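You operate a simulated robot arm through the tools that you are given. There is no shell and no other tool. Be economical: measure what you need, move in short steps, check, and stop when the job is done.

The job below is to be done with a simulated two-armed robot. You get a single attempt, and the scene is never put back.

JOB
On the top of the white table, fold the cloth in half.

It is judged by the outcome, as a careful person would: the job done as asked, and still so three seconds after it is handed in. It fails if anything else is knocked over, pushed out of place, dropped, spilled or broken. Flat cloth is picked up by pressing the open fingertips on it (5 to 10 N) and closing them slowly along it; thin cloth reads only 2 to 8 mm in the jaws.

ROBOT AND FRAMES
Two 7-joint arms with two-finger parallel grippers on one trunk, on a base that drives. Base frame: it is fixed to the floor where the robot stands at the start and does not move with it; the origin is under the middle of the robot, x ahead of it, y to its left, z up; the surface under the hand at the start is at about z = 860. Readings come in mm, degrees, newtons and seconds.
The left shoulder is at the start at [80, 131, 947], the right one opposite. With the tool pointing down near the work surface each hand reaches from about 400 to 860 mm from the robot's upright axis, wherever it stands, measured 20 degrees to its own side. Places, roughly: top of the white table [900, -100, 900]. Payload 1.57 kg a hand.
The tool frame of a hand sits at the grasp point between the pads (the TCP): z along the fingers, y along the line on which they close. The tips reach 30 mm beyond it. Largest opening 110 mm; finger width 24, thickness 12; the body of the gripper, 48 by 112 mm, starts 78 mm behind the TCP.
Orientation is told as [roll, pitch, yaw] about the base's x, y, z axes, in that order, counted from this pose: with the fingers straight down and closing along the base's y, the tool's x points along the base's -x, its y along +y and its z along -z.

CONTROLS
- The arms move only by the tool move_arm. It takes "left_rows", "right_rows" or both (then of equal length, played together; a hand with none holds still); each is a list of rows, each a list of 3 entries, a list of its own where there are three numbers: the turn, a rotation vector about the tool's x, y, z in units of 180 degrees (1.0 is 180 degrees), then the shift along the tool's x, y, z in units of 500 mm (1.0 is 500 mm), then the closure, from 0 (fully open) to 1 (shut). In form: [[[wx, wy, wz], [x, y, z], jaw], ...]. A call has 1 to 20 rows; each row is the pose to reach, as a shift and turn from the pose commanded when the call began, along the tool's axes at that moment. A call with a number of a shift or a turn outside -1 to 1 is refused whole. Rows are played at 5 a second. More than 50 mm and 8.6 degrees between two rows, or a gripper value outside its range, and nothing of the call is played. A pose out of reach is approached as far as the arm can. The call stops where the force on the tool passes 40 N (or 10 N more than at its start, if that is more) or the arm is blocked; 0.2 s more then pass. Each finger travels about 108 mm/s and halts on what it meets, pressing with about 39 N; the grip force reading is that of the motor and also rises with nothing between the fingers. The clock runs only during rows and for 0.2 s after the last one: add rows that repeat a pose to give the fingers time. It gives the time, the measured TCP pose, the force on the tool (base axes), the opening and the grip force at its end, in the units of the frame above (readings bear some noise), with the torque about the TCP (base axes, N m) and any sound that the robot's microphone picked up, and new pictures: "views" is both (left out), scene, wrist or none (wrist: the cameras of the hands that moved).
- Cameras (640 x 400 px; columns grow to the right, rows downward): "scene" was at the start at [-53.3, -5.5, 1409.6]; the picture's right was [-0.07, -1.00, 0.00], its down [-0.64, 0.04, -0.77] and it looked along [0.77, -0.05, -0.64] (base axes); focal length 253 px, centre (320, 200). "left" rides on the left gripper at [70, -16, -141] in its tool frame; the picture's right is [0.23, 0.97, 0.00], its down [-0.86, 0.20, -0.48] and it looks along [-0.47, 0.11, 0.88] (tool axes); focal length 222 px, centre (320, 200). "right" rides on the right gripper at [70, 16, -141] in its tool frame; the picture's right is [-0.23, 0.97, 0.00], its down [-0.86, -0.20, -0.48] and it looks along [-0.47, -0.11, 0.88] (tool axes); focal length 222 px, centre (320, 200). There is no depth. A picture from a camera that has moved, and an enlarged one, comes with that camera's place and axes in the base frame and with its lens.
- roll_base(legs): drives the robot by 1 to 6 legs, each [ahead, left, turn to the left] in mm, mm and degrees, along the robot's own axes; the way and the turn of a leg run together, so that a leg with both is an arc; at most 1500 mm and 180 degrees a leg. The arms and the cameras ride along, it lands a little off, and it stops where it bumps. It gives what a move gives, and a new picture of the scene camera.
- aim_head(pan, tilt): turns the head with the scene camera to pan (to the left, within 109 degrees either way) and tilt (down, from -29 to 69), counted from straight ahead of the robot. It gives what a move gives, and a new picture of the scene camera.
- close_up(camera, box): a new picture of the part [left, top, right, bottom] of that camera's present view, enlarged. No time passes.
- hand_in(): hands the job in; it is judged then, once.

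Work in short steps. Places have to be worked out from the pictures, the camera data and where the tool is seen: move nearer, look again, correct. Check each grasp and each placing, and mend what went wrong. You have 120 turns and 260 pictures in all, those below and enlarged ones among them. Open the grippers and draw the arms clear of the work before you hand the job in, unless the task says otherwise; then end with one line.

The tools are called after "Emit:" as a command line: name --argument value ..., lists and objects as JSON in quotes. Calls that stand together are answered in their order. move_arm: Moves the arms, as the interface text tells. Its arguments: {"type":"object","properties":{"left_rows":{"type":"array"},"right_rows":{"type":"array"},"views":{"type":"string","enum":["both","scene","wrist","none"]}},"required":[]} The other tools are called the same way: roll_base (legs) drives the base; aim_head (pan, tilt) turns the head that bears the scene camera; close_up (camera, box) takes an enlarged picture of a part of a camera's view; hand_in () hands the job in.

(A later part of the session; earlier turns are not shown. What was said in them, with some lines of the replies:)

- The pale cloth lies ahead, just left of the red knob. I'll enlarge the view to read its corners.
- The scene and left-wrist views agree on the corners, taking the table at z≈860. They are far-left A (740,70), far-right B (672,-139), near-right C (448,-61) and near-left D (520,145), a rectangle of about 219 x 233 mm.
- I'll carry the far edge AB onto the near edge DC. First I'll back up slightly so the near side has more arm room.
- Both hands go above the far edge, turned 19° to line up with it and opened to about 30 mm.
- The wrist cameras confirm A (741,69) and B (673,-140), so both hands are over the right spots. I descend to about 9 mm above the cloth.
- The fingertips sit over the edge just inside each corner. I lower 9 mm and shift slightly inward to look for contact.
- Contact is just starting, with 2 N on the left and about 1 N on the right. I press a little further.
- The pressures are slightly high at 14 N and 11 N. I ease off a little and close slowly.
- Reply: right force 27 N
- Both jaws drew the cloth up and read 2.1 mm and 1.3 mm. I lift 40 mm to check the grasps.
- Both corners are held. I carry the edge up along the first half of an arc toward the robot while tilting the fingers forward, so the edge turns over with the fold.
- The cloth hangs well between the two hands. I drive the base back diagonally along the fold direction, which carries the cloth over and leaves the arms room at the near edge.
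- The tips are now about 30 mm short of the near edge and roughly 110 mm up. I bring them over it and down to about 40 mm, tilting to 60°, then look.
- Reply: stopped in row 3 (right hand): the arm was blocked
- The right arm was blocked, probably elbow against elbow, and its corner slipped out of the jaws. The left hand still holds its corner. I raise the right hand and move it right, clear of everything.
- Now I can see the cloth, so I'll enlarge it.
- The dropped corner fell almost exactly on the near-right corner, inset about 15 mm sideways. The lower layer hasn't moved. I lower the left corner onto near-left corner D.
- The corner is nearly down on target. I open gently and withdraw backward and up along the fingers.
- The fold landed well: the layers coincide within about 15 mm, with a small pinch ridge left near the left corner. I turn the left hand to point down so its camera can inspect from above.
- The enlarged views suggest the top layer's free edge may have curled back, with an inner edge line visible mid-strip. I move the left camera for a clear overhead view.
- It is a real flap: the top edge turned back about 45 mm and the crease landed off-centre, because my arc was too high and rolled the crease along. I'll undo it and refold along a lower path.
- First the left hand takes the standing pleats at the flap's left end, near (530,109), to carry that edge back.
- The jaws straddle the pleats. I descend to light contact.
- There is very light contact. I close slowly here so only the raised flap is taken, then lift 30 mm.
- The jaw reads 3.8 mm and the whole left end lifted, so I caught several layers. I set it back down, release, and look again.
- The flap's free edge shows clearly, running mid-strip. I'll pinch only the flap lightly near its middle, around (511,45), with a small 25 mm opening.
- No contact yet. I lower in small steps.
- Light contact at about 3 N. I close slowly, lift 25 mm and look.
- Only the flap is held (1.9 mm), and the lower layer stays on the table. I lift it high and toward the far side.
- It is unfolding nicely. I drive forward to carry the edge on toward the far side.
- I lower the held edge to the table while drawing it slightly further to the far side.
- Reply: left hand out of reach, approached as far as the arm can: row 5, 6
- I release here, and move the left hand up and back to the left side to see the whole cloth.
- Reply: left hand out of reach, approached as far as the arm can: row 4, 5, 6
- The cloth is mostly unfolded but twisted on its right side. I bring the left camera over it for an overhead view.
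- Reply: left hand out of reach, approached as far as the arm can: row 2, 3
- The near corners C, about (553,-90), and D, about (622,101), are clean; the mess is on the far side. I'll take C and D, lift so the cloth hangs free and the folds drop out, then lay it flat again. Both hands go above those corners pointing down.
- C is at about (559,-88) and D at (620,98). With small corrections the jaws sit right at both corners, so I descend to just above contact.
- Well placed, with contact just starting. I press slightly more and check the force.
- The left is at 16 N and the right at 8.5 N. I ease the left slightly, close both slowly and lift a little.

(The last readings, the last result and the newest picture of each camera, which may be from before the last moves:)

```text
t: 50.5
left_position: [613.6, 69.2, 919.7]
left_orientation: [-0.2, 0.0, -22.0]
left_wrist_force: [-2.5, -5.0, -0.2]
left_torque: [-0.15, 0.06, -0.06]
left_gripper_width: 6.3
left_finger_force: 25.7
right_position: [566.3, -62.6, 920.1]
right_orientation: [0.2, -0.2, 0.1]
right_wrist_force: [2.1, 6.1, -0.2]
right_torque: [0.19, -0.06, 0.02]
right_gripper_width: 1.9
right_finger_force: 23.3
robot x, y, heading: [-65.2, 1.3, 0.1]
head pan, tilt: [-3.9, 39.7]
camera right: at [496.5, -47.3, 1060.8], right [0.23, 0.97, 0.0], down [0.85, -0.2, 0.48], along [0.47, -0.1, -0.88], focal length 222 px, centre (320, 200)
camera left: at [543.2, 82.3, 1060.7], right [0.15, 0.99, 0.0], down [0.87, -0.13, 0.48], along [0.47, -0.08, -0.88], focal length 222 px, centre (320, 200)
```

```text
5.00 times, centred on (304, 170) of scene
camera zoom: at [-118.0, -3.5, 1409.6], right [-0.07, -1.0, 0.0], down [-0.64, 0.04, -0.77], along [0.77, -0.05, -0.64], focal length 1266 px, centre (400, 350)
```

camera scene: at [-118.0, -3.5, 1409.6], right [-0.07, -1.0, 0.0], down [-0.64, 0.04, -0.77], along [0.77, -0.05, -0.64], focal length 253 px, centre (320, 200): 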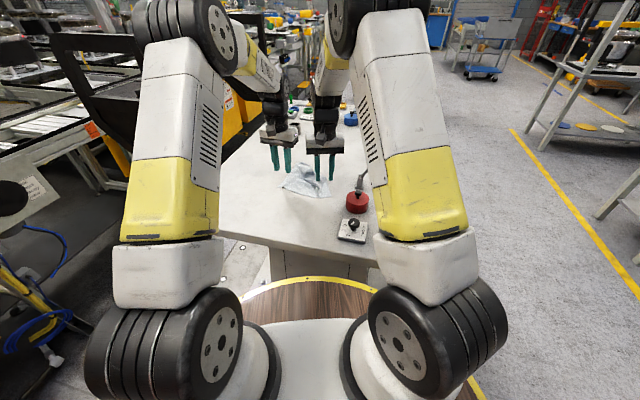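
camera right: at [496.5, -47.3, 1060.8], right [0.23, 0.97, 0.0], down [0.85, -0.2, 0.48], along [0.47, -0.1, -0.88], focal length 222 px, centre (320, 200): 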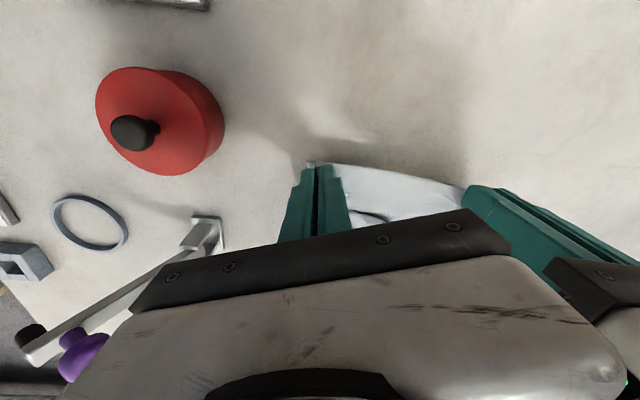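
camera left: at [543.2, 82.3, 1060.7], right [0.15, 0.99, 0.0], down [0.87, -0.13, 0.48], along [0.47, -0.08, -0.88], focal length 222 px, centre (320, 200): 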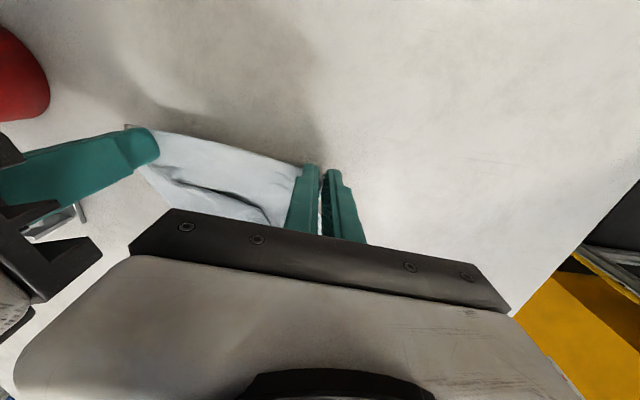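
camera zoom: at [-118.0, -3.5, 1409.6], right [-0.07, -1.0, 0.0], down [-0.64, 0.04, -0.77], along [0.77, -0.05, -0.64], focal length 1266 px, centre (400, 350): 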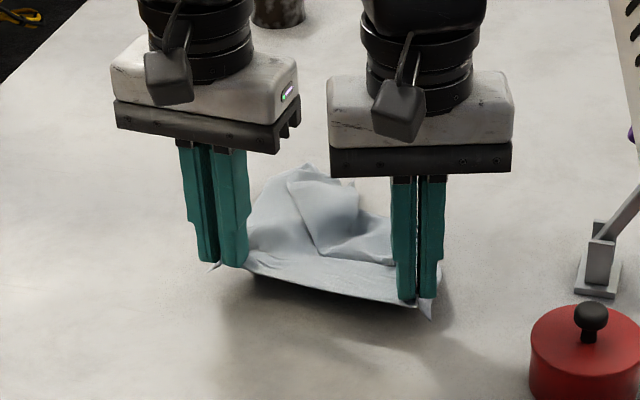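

Both corners are held, with about 5 N pulling between the hands. I relax that while lifting straight up so the cloth hangs free, and square both hands to yaw 0.

Emit:
move_arm --left_rows '[[[0, 0, -0.02], [0.02, -0.006, -0.06], 1.0], [[0, 0, -0.04], [0.03, 0, -0.13], 1.0], [[0, 0, -0.06], [0.04, 0.006, -0.21], 1.0], [[0, 0, -0.08], [0.05, 0.01, -0.29], 1.0], [[0, 0, -0.1], [0.055, 0.012, -0.37], 1.0], [[0, 0, -0.122], [0.055, 0.012, -0.45], 1.0], [[0, 0, -0.122], [0.055, 0.012, -0.45], 1.0], [[0, 0, -0.122], [0.055, 0.012, -0.45], 1.0]]' --right_rows '[[[0, 0, 0], [-0.01, 0.012, -0.06], 1.0], [[0, 0, 0], [-0.018, 0.018, -0.13], 1.0], [[0, 0, 0], [-0.026, 0.024, -0.21], 1.0], [[0, 0, 0], [-0.034, 0.03, -0.29], 1.0], [[0, 0, 0], [-0.042, 0.036, -0.37], 1.0], [[0, 0, 0], [-0.048, 0.036, -0.45], 1.0], [[0, 0, 0], [-0.048, 0.036, -0.45], 1.0], [[0, 0, 0], [-0.048, 0.036, -0.45], 1.0]]' --views "wrist"

Emit:
close_up --camera "scene" --box '[232, 90, 392, 190]'

```text
t: 52.3
left_position: [593.0, 86.2, 1144.9]
left_orientation: [-0.1, -0.1, 0.0]
left_wrist_force: [0.1, -0.1, 0.0]
left_torque: [0.03, 0.02, 0.03]
left_gripper_width: 5.4
left_finger_force: 25.6
right_position: [590.0, -45.6, 1146.1]
right_orientation: [0.3, -0.1, 0.1]
right_wrist_force: [0.4, 1.6, -0.1]
right_torque: [0.0, -0.03, 0.02]
right_gripper_width: 1.9
right_finger_force: 23.6
robot x, y, heading: [-63.3, 0.1, -0.2]
head pan, tilt: [-3.9, 39.7]
camera right: at [520.1, -30.6, 1286.5], right [0.23, 0.97, 0.0], down [0.85, -0.2, 0.48], along [0.47, -0.1, -0.88], focal length 222 px, centre (320, 200)
camera left: at [522.2, 71.7, 1285.8], right [-0.23, 0.97, 0.0], down [0.86, 0.2, 0.48], along [0.47, 0.11, -0.88], focal length 222 px, centre (320, 200)
```

right: 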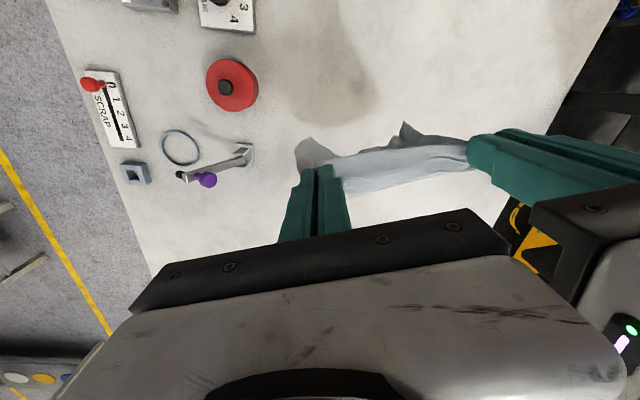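
left: 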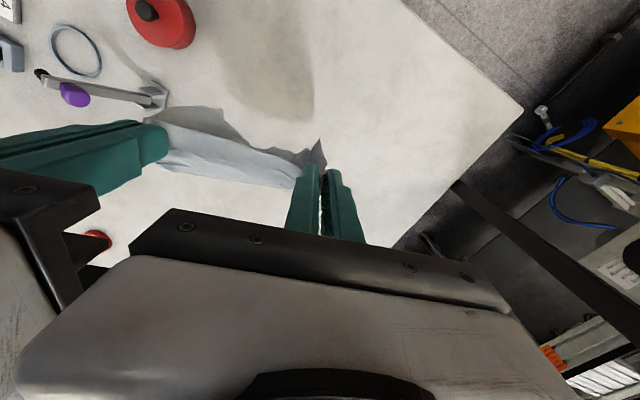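

```text
4.00 times, centred on (312, 140) of scene
camera zoom: at [-118.1, -3.5, 1409.6], right [-0.07, -1.0, 0.0], down [-0.64, 0.04, -0.77], along [0.77, -0.05, -0.64], focal length 1013 px, centre (352, 440)
```

zoom: 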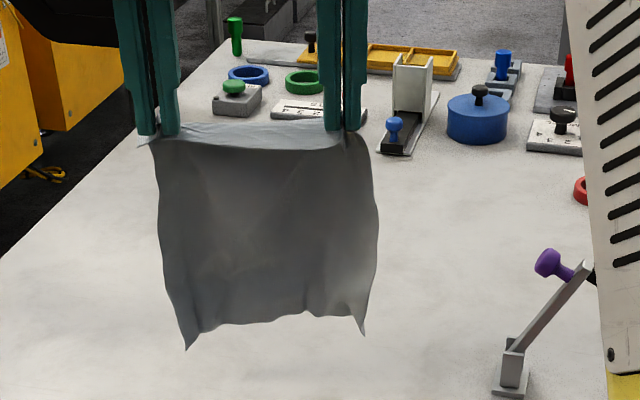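

The cloth now hangs flat and clean. Its inner side hangs off the far side of the fingers. So if I lay the bottom edge down near, move away to the middle, then return the held edge to near, it will fold without curling.

First I move the hands toward the near side (x≈520) and down a little.

Emit:
move_arm --left_rows '[[[0, 0, 0], [0.05, 0, 0], 1.0], [[0, 0, 0], [0.1, 0, 0.01], 1.0], [[0, 0, 0], [0.14, 0, 0.02], 1.0], [[0, 0, 0], [0.14, 0, 0.03], 1.0], [[0, 0, 0], [0.14, 0, 0.03], 1.0], [[0, 0, 0], [0.14, 0, 0.03], 1.0], [[0, 0, 0], [0.14, 0, 0.03], 1.0]]' --right_rows '[[[0, 0, 0], [0.05, 0, 0], 1.0], [[0, 0, 0], [0.1, 0, 0.01], 1.0], [[0, 0, 0], [0.14, 0, 0.02], 1.0], [[0, 0, 0], [0.14, 0, 0.03], 1.0], [[0, 0, 0], [0.14, 0, 0.03], 1.0], [[0, 0, 0], [0.14, 0, 0.03], 1.0], [[0, 0, 0], [0.14, 0, 0.03], 1.0]]' --views "wrist"

Emit:
close_up --camera "scene" --box '[232, 100, 392, 200]'

```text
t: 53.9
left_position: [522.1, 87.0, 1130.9]
left_orientation: [-0.1, 0.1, -0.1]
left_wrist_force: [0.0, -0.1, -0.3]
left_torque: [0.01, 0.03, 0.02]
left_gripper_width: 5.2
left_finger_force: 25.7
right_position: [519.0, -44.0, 1130.0]
right_orientation: [0.2, -0.1, 0.1]
right_wrist_force: [-0.1, 0.7, -0.5]
right_torque: [0.03, -0.02, -0.06]
right_gripper_width: 1.7
right_finger_force: 23.7
robot x, y, heading: [-63.7, -0.4, -0.0]
head pan, tilt: [-3.9, 39.7]
camera right: at [449.9, -30.2, 1271.2], right [0.23, 0.97, 0.0], down [0.85, -0.2, 0.48], along [0.47, -0.1, -0.88], focal length 222 px, centre (320, 200)
camera left: at [451.3, 71.8, 1270.4], right [-0.23, 0.97, 0.0], down [0.86, 0.2, 0.48], along [0.47, 0.11, -0.88], focal length 222 px, centre (320, 200)
```

right: 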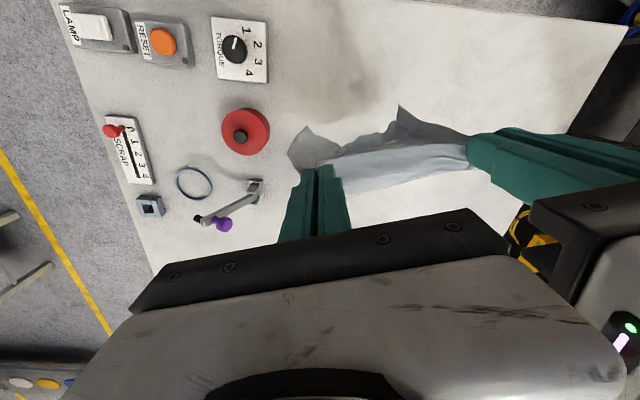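
left: 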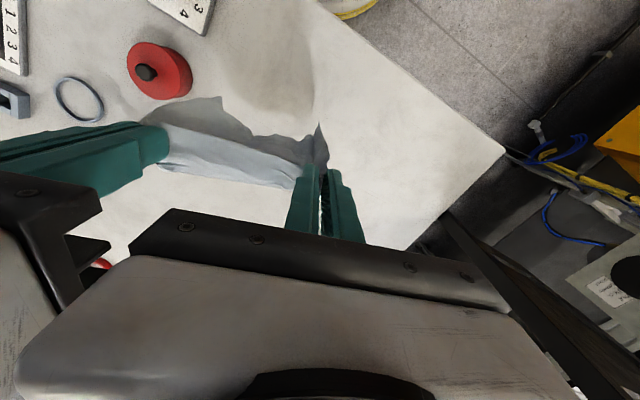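

```text
4.00 times, centred on (312, 150) of scene
camera zoom: at [-118.1, -3.5, 1409.6], right [-0.07, -1.0, 0.0], down [-0.64, 0.04, -0.77], along [0.77, -0.05, -0.64], focal length 1013 px, centre (352, 400)
```

zoom: 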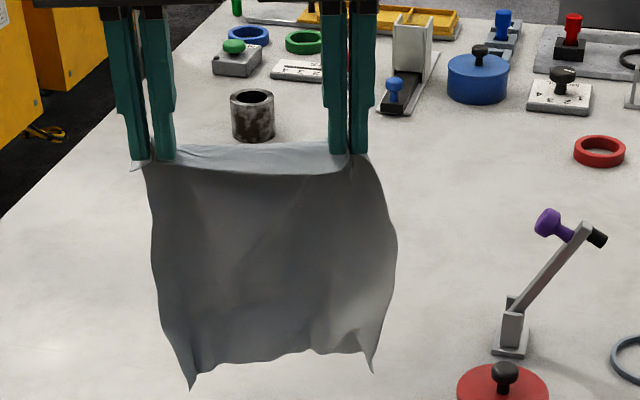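

The side strips curl slightly toward the robot. I spread the hands about 8 mm to tension the sheet and lower until the bottom edge is nearly on the table.

Emit:
move_arm --left_rows '[[[0, 0, 0], [0, 0.005, 0.02], 1.0], [[0, 0, 0], [0, 0.008, 0.04], 1.0], [[0, 0, 0], [0, 0.008, 0.06], 1.0], [[0, 0, 0], [0, 0.008, 0.06], 1.0], [[0, 0, 0], [0, 0.008, 0.06], 1.0]]' --right_rows '[[[0, 0, 0], [0, -0.005, 0.02], 1.0], [[0, 0, 0], [0, -0.008, 0.04], 1.0], [[0, 0, 0], [0, -0.008, 0.06], 1.0], [[0, 0, 0], [0, -0.008, 0.06], 1.0], [[0, 0, 0], [0, -0.008, 0.06], 1.0]]' --views "none"

Emit:
close_up --camera "scene" --box '[232, 110, 392, 210]'

```text
t: 55.1
left_position: [522.2, 89.1, 1099.0]
left_orientation: [-0.1, 0.0, -0.1]
left_wrist_force: [-0.5, -5.9, -0.5]
left_torque: [-0.17, 0.0, -0.06]
left_gripper_width: 5.9
left_finger_force: 26.3
right_position: [519.0, -49.7, 1100.6]
right_orientation: [0.2, -0.1, 0.1]
right_wrist_force: [-1.2, 5.6, -0.5]
right_torque: [0.17, -0.01, 0.08]
right_gripper_width: 1.9
right_finger_force: 23.5
robot x, y, heading: [-64.1, 2.6, -0.0]
head pan, tilt: [-3.9, 39.7]
```

```text
4.00 times, centred on (312, 160) of scene
camera zoom: at [-118.0, -3.5, 1409.6], right [-0.07, -1.0, 0.0], down [-0.64, 0.04, -0.77], along [0.77, -0.05, -0.64], focal length 1013 px, centre (352, 360)
```

zoom: 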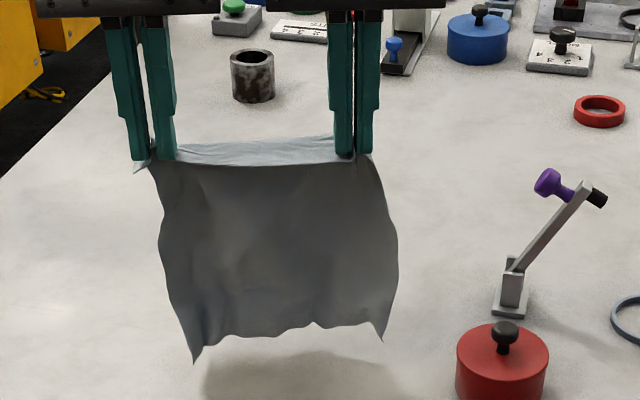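

The sheet hangs flat, with its bottom edge just above the table near x≈510. I lower while moving away so the lower half is laid down, and stop with the hands over the fold line.

Emit:
move_arm --left_rows '[[[0, 0, 0], [-0.02, 0, 0.03], 1.0], [[0, 0, 0], [-0.06, 0, 0.05], 1.0], [[0, 0, 0], [-0.11, 0, 0.08], 1.0], [[0, 0, 0], [-0.155, 0, 0.11], 1.0], [[0, 0, 0], [-0.2, 0, 0.145], 1.0], [[0, 0, 0], [-0.236, 0, 0.178], 1.0], [[0, 0, 0], [-0.25, 0, 0.198], 1.0], [[0, 0, 0], [-0.25, 0, 0.198], 1.0]]' --right_rows '[[[0, 0, 0], [-0.02, 0, 0.03], 1.0], [[0, 0, 0], [-0.06, 0, 0.05], 1.0], [[0, 0, 0], [-0.11, 0, 0.08], 1.0], [[0, 0, 0], [-0.155, 0, 0.11], 1.0], [[0, 0, 0], [-0.2, 0, 0.145], 1.0], [[0, 0, 0], [-0.236, 0, 0.178], 1.0], [[0, 0, 0], [-0.25, 0, 0.198], 1.0], [[0, 0, 0], [-0.25, 0, 0.198], 1.0]]' --views "wrist"

Emit:
close_up --camera "scene" --box '[232, 120, 392, 220]'

```text
t: 56.9
left_position: [647.1, 88.7, 1000.8]
left_orientation: [-0.2, 0.0, -0.1]
left_wrist_force: [0.3, -5.5, -0.3]
left_torque: [-0.14, 0.02, -0.04]
left_gripper_width: 5.6
left_finger_force: 25.9
right_position: [643.8, -49.0, 1002.0]
right_orientation: [0.2, -0.1, 0.1]
right_wrist_force: [-0.1, 4.9, -0.4]
right_torque: [0.15, 0.0, 0.04]
right_gripper_width: 2.0
right_finger_force: 23.7
robot x, y, heading: [-63.4, 1.2, -0.1]
head pan, tilt: [-3.9, 39.7]
camera right: at [574.9, -33.5, 1142.5], right [0.23, 0.97, 0.0], down [0.85, -0.2, 0.48], along [0.47, -0.1, -0.88], focal length 222 px, centre (320, 200)
camera left: at [576.4, 74.8, 1141.5], right [-0.23, 0.97, 0.0], down [0.86, 0.2, 0.48], along [0.47, 0.11, -0.88], focal length 222 px, centre (320, 200)
```

right: 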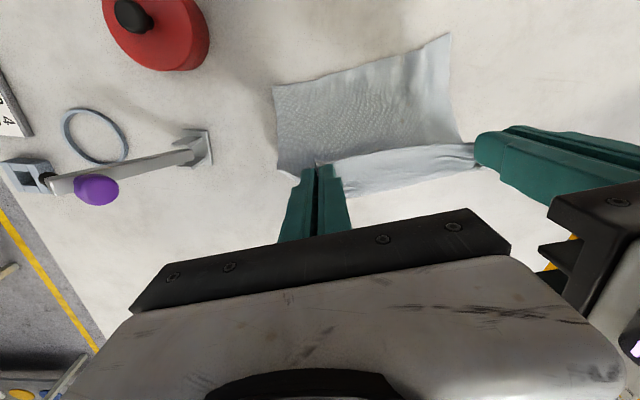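
left: 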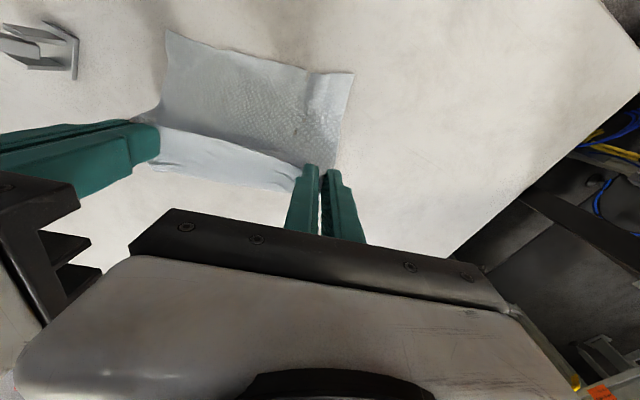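

```text
4.00 times, centred on (312, 170) of scene
camera zoom: at [-117.9, -3.5, 1409.6], right [-0.07, -1.0, 0.0], down [-0.64, 0.04, -0.77], along [0.77, -0.05, -0.64], focal length 1013 px, centre (352, 320)
```

zoom: 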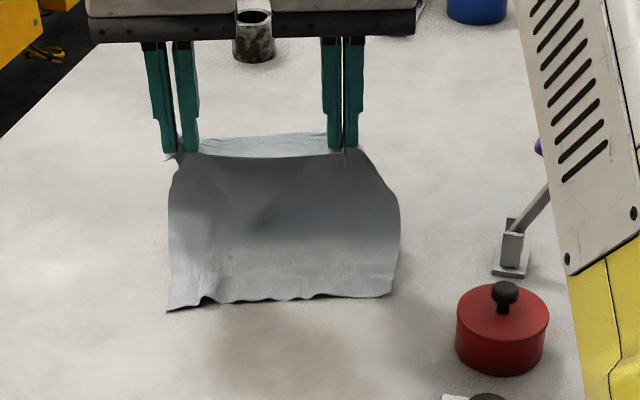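

The lower half is laid flat with its edge at x≈563–570, y≈-84 to 106. I move a bit further out so the fold line sits at about x=682. Then I bring the held edge back on a low path, shifting 9 mm right to line up the sides, and stop about 20 mm above.

Emit:
move_arm --left_rows '[[[0, 0, 0], [-0.04, 0, 0.006], 1.0], [[0, 0, 0], [-0.08, 0, 0.022], 1.0], [[0, 0, 0], [-0.08, 0, 0.022], 1.0], [[0, 0, 0], [-0.07, -0.003, 0.052], 1.0], [[0, 0, 0], [-0.04, -0.006, 0.092], 1.0], [[0, 0, 0], [0.012, -0.009, 0.122], 1.0], [[0, 0, 0], [0.064, -0.012, 0.146], 1.0], [[0, 0, 0], [0.11, -0.015, 0.166], 1.0], [[0, 0, 0], [0.142, -0.018, 0.182], 1.0], [[0, 0, 0], [0.142, -0.018, 0.182], 1.0]]' --right_rows '[[[0, 0, 0], [-0.04, 0, 0.006], 1.0], [[0, 0, 0], [-0.08, 0, 0.022], 1.0], [[0, 0, 0], [-0.08, 0, 0.022], 1.0], [[0, 0, 0], [-0.07, -0.003, 0.052], 1.0], [[0, 0, 0], [-0.04, -0.006, 0.092], 1.0], [[0, 0, 0], [0.008, -0.009, 0.122], 1.0], [[0, 0, 0], [0.056, -0.012, 0.146], 1.0], [[0, 0, 0], [0.098, -0.015, 0.166], 1.0], [[0, 0, 0], [0.126, -0.018, 0.182], 1.0], [[0, 0, 0], [0.126, -0.018, 0.182], 1.0]]' --views "wrist"

Emit:
close_up --camera "scene" --box '[232, 120, 392, 220]'

```text
t: 59.1
left_position: [574.7, 79.9, 909.7]
left_orientation: [0.0, 0.1, 0.0]
left_wrist_force: [0.3, -4.6, 0.5]
left_torque: [-0.17, 0.01, -0.05]
left_gripper_width: 5.6
left_finger_force: 25.2
right_position: [581.7, -56.7, 911.4]
right_orientation: [0.2, -0.1, 0.0]
right_wrist_force: [-1.0, 4.0, -0.2]
right_torque: [0.15, 0.04, 0.05]
right_gripper_width: 1.8
right_finger_force: 24.0
robot x, y, heading: [-65.3, -2.8, -0.0]
head pan, tilt: [-3.9, 39.7]
camera right: at [512.3, -41.8, 1051.4], right [0.23, 0.97, 0.0], down [0.85, -0.2, 0.48], along [0.47, -0.1, -0.88], focal length 222 px, centre (320, 200)
camera left: at [504.7, 66.0, 1050.3], right [-0.23, 0.97, 0.0], down [0.86, 0.2, 0.48], along [0.47, 0.11, -0.88], focal length 222 px, centre (320, 200)
```

right: 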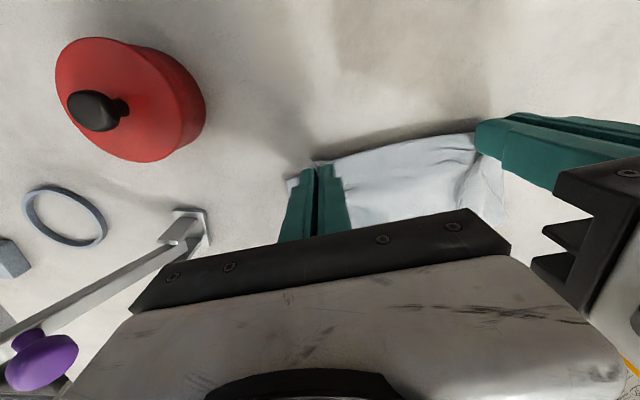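
left: 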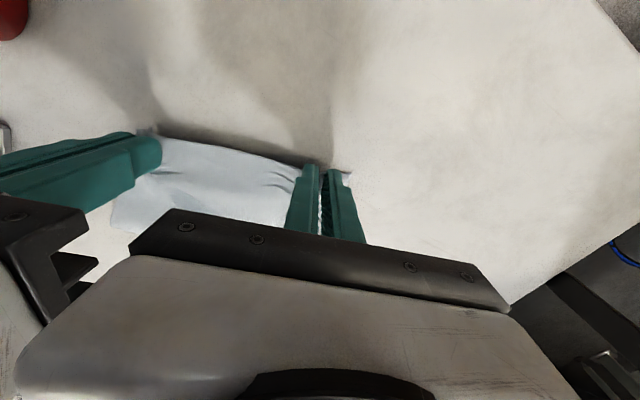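

```text
4.00 times, centred on (312, 170) of scene
camera zoom: at [-117.9, -3.5, 1409.6], right [-0.07, -1.0, 0.0], down [-0.64, 0.04, -0.77], along [0.77, -0.05, -0.64], focal length 1013 px, centre (352, 320)
```

zoom: 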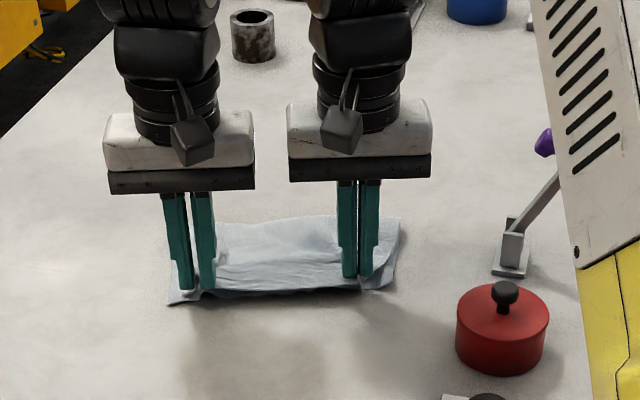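

The fold looks right. I zoom in on the near edge to compare the layers.

Emit:
close_up --camera "scene" --box '[266, 168, 338, 213]'

```text
8.89 times, centred on (302, 190) of scene
camera zoom: at [-117.9, -3.5, 1409.6], right [-0.07, -1.0, 0.0], down [-0.64, 0.04, -0.77], along [0.77, -0.05, -0.64], focal length 2251 px, centre (480, 284)
```

zoom: 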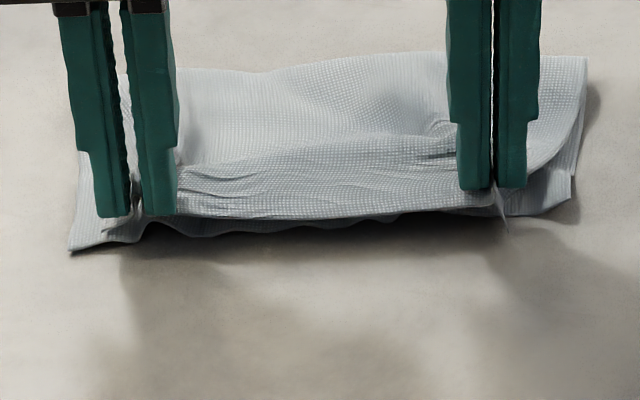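

The layers line up closely. I lower to the table, nudging the right hand 8 mm and the left 4 mm away to match the lower edge.

Emit:
move_arm --left_rows '[[[0, 0, 0], [-0.002, 0, 0.012], 1.0], [[0, 0, 0], [-0.005, 0, 0.024], 1.0], [[0, 0, 0], [-0.008, 0, 0.032], 1.0], [[0, 0, 0], [-0.008, 0, 0.032], 1.0]]' --right_rows '[[[0, 0, 0], [-0.006, 0, 0.012], 1.0], [[0, 0, 0], [-0.012, 0, 0.024], 1.0], [[0, 0, 0], [-0.016, 0, 0.034], 1.0], [[0, 0, 0], [-0.016, 0, 0.034], 1.0]]' --views "none"

Emit:
close_up --camera "scene" --box '[266, 168, 338, 213]'

```text
t: 60.1
left_position: [580.6, 79.0, 894.6]
left_orientation: [-0.2, 0.1, -0.1]
left_wrist_force: [-0.1, -4.7, -0.6]
left_torque: [-0.13, -0.02, -0.05]
left_gripper_width: 5.8
left_finger_force: 25.6
right_position: [590.2, -57.1, 892.9]
right_orientation: [0.2, -0.1, 0.1]
right_wrist_force: [0.5, 5.0, 1.1]
right_torque: [0.15, 0.04, 0.08]
right_gripper_width: 1.9
right_finger_force: 23.8
robot x, y, heading: [-67.8, 5.7, -0.1]
head pan, tilt: [-3.9, 39.7]
```

```text
8.89 times, centred on (302, 190) of scene
camera zoom: at [-118.0, -3.5, 1409.6], right [-0.07, -1.0, 0.0], down [-0.64, 0.04, -0.77], along [0.77, -0.05, -0.64], focal length 2251 px, centre (480, 284)
```

zoom: 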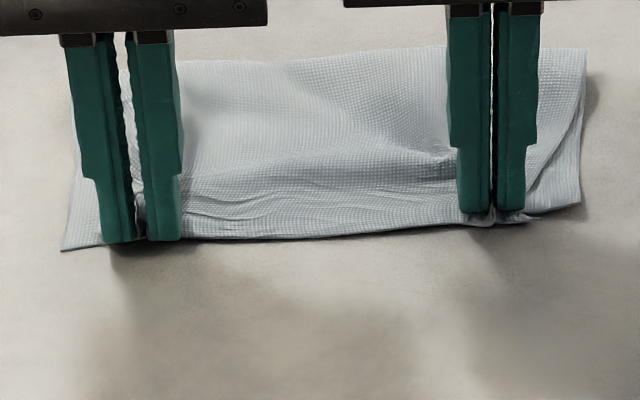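

The edges coincide. I open the jaws gently and rise straight up.

Emit:
move_arm --left_rows '[[[0, 0, 0], [0, 0, 0], 0.93], [[0, 0, 0], [0, 0, 0], 0.88], [[0, 0, 0], [0, 0, 0], 0.83], [[0, 0, 0], [0, 0, 0], 0.78], [[0, 0, 0], [0, 0, 0], 0.78], [[0, 0, 0], [0, 0, -0.02], 0.78], [[0, 0, 0], [0, 0, -0.06], 0.78], [[0, 0, 0], [0, 0, -0.14], 0.78], [[0, 0, 0], [0, 0, -0.22], 0.78], [[0, 0, 0], [0.02, 0.04, -0.3], 0.78], [[0, 0, 0], [0.08, 0.1, -0.34], 0.78], [[0, 0, 0], [0.14, 0.17, -0.34], 0.78], [[0, 0, 0], [0.14, 0.17, -0.34], 0.78]]' --right_rows '[[[0, 0, 0], [0, 0, 0], 0.93], [[0, 0, 0], [0, 0, 0], 0.88], [[0, 0, 0], [0, 0, 0], 0.83], [[0, 0, 0], [0, 0, 0], 0.78], [[0, 0, 0], [0, 0, 0], 0.78], [[0, 0, 0], [0, 0, -0.02], 0.78], [[0, 0, 0], [0, 0, -0.06], 0.78], [[0, 0, 0], [0, 0, -0.14], 0.78], [[0, 0, 0], [0, 0, -0.22], 0.78], [[0, 0, 0], [0.02, -0.04, -0.3], 0.78], [[0, 0, 0], [0.08, -0.1, -0.34], 0.78], [[0, 0, 0], [0.12, -0.18, -0.34], 0.78], [[0, 0, 0], [0.12, -0.18, -0.34], 0.78]]' --views "both"

Emit:
close_up --camera "scene" --box '[258, 160, 346, 215]'

```text
t: 62.9
left_position: [508.5, 166.2, 1064.0]
left_orientation: [-0.1, -0.1, -0.1]
left_wrist_force: [-0.3, 0.4, 0.5]
left_torque: [-0.01, 0.0, -0.03]
left_gripper_width: 24.0
left_finger_force: 0.1
right_position: [530.2, -148.2, 1063.7]
right_orientation: [0.2, -0.1, 0.0]
right_wrist_force: [-0.4, 0.2, 0.6]
right_torque: [0.0, -0.02, -0.02]
right_gripper_width: 24.0
right_finger_force: 0.1
robot x, y, heading: [-64.0, 2.3, 0.1]
head pan, tilt: [-3.9, 39.7]
camera scene: at [-118.1, -3.5, 1409.6], right [-0.07, -1.0, 0.0], down [-0.64, 0.04, -0.77], along [0.77, -0.05, -0.64], focal length 253 px, centre (320, 200)
camera right: at [459.6, -133.3, 1204.6], right [0.23, 0.97, 0.0], down [0.85, -0.2, 0.48], along [0.47, -0.1, -0.88], focal length 222 px, centre (320, 200)
camera left: at [438.0, 152.6, 1205.2], right [-0.23, 0.97, 0.0], down [0.86, 0.2, 0.48], along [0.47, 0.11, -0.88], focal length 222 px, centre (320, 200)
```

scene: 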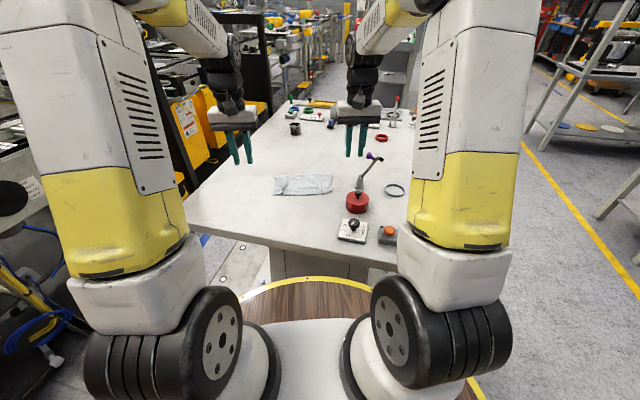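
right: 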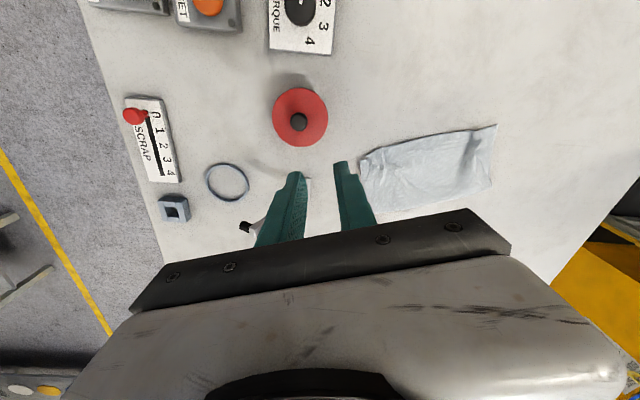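
left: 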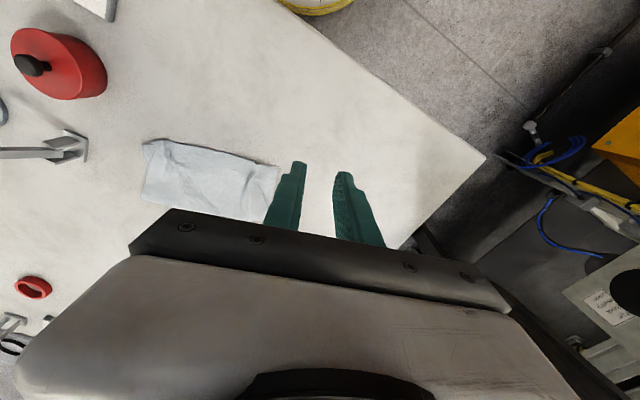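

```text
7.27 times, centred on (302, 188) of scene
camera zoom: at [-118.1, -3.5, 1409.6], right [-0.07, -1.0, 0.0], down [-0.64, 0.04, -0.77], along [0.77, -0.05, -0.64], focal length 1842 px, centre (451, 291)
```

zoom: 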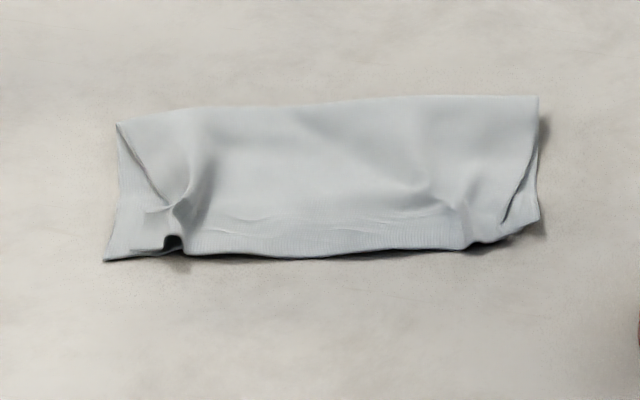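

This is a clean half fold with small pleats at the near corners. I'll inspect those enlarged.

Emit:
close_up --camera "left" --box '[130, 125, 290, 225]'

Emit:
close_up --camera "right" --box '[345, 115, 505, 215]'

```text
4.00 times, centred on (210, 175) of left
camera zoom: at [438.0, 152.6, 1205.2], right [-0.23, 0.97, 0.0], down [0.86, 0.2, 0.48], along [0.47, 0.11, -0.88], focal length 888 px, centre (760, 300)
```

zoom: 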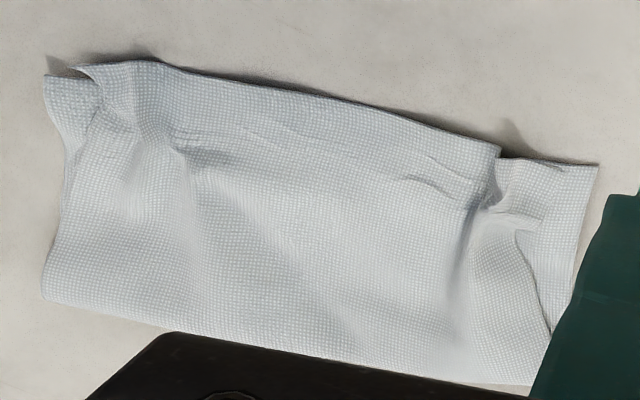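

```text
4.00 times, centred on (425, 165) of right
camera zoom: at [459.6, -133.3, 1204.6], right [0.23, 0.97, 0.0], down [0.85, -0.2, 0.48], along [0.47, -0.1, -0.88], focal length 888 px, centre (-100, 340)
```

zoom: 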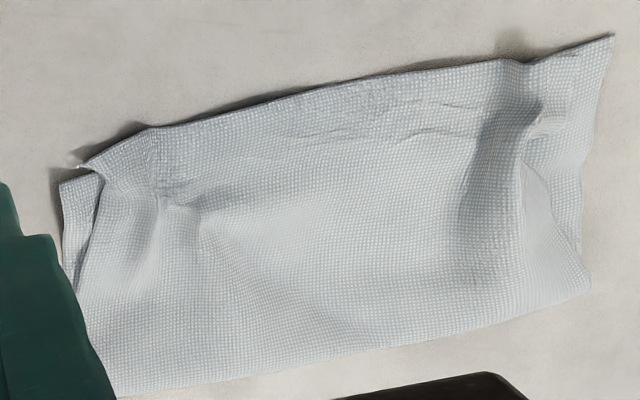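

Emit:
close_up --camera "left" --box '[238, 150, 294, 185]'

Emit:
close_up --camera "scene" --box '[268, 174, 300, 194]'

Emit:
close_up --camera "right" --box '[350, 135, 406, 170]'

```text
11.43 times, centred on (266, 168) of left
camera zoom: at [438.0, 152.6, 1205.2], right [-0.23, 0.97, 0.0], down [0.86, 0.2, 0.48], along [0.47, 0.11, -0.88], focal length 2538 px, centre (937, 571)
```

zoom: 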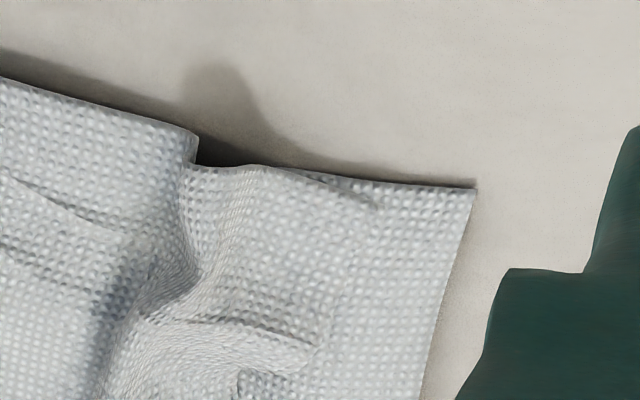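

```text
16.00 times, centred on (284, 184) of scene
camera zoom: at [-118.1, -3.5, 1409.6], right [-0.07, -1.0, 0.0], down [-0.64, 0.04, -0.77], along [0.77, -0.05, -0.64], focal length 4052 px, centre (896, 456)
```

zoom: 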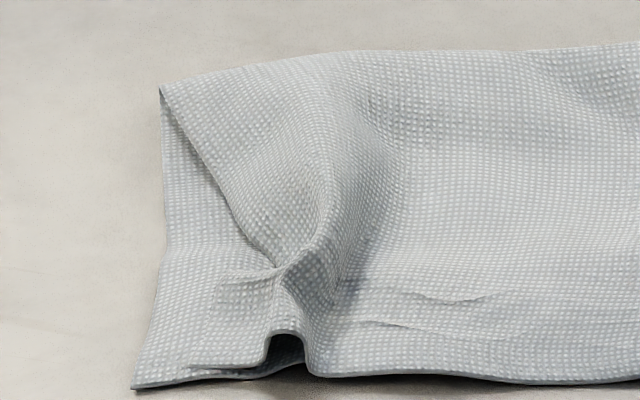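

```text
11.43 times, centred on (378, 152) of right
camera zoom: at [459.6, -133.3, 1204.6], right [0.23, 0.97, 0.0], down [0.85, -0.2, 0.48], along [0.47, -0.1, -0.88], focal length 2538 px, centre (-343, 743)
```

zoom: 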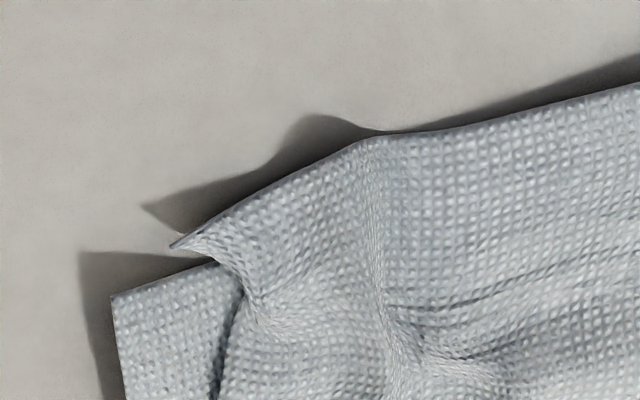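

The top corners lie about 12 mm and 11 mm from their matching lower corners, the edges coincide, and nothing else has moved. I open the grippers fully and draw the arms back.

Emit:
move_arm --left_rows '[[[0, 0, 0], [0.04, 0.03, -0.02], 0.4], [[0, 0, 0], [0.08, 0.06, -0.02], 0.0], [[0, 0, 0], [0.08, 0.06, -0.02], 0.0], [[0, 0, 0], [0.08, 0.06, -0.02], 0.0]]' --right_rows '[[[0, 0, 0], [0.03, -0.06, -0.02], 0.4], [[0, 0, 0], [0.06, -0.12, -0.02], 0.0], [[0, 0, 0], [0.06, -0.16, -0.02], 0.0], [[0, 0, 0], [0.06, -0.16, -0.02], 0.0]]' --views "scene"

```text
t: 63.9
left_position: [469.2, 196.9, 1075.4]
left_orientation: [-0.1, -0.1, -0.1]
left_wrist_force: [-0.5, -0.1, -0.1]
left_torque: [-0.01, 0.01, 0.03]
left_gripper_width: 110.0
left_finger_force: 0.1
right_position: [499.3, -229.0, 1073.4]
right_orientation: [0.2, 0.0, 0.1]
right_wrist_force: [0.2, 0.1, -0.3]
right_torque: [0.02, -0.01, -0.02]
right_gripper_width: 109.9
right_finger_force: 0.0
robot x, y, heading: [-64.3, 1.8, -0.2]
head pan, tilt: [-3.9, 39.7]
camera scene: at [-118.1, -3.5, 1409.6], right [-0.07, -1.0, 0.0], down [-0.64, 0.04, -0.77], along [0.77, -0.05, -0.64], focal length 253 px, centre (320, 200)
```

scene: 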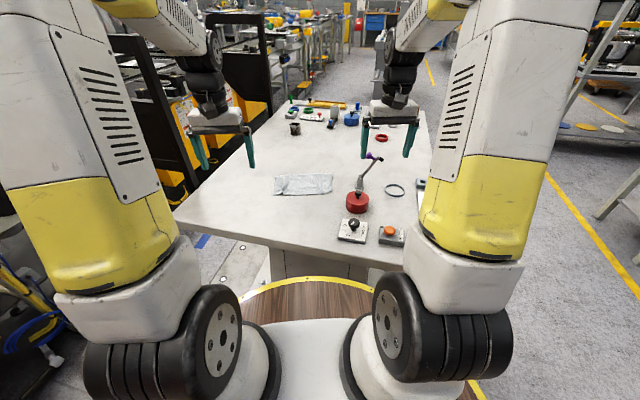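

The cloth lies folded in half, the arms are clear and the grippers are open, so I hand the job in.

Emit:
hand_in

```text
The job is handed in.
```

The cloth is folded in half on the white table, with its top corners about 12 mm from the lower ones and small pleats at the near corners; nothing else was moved.
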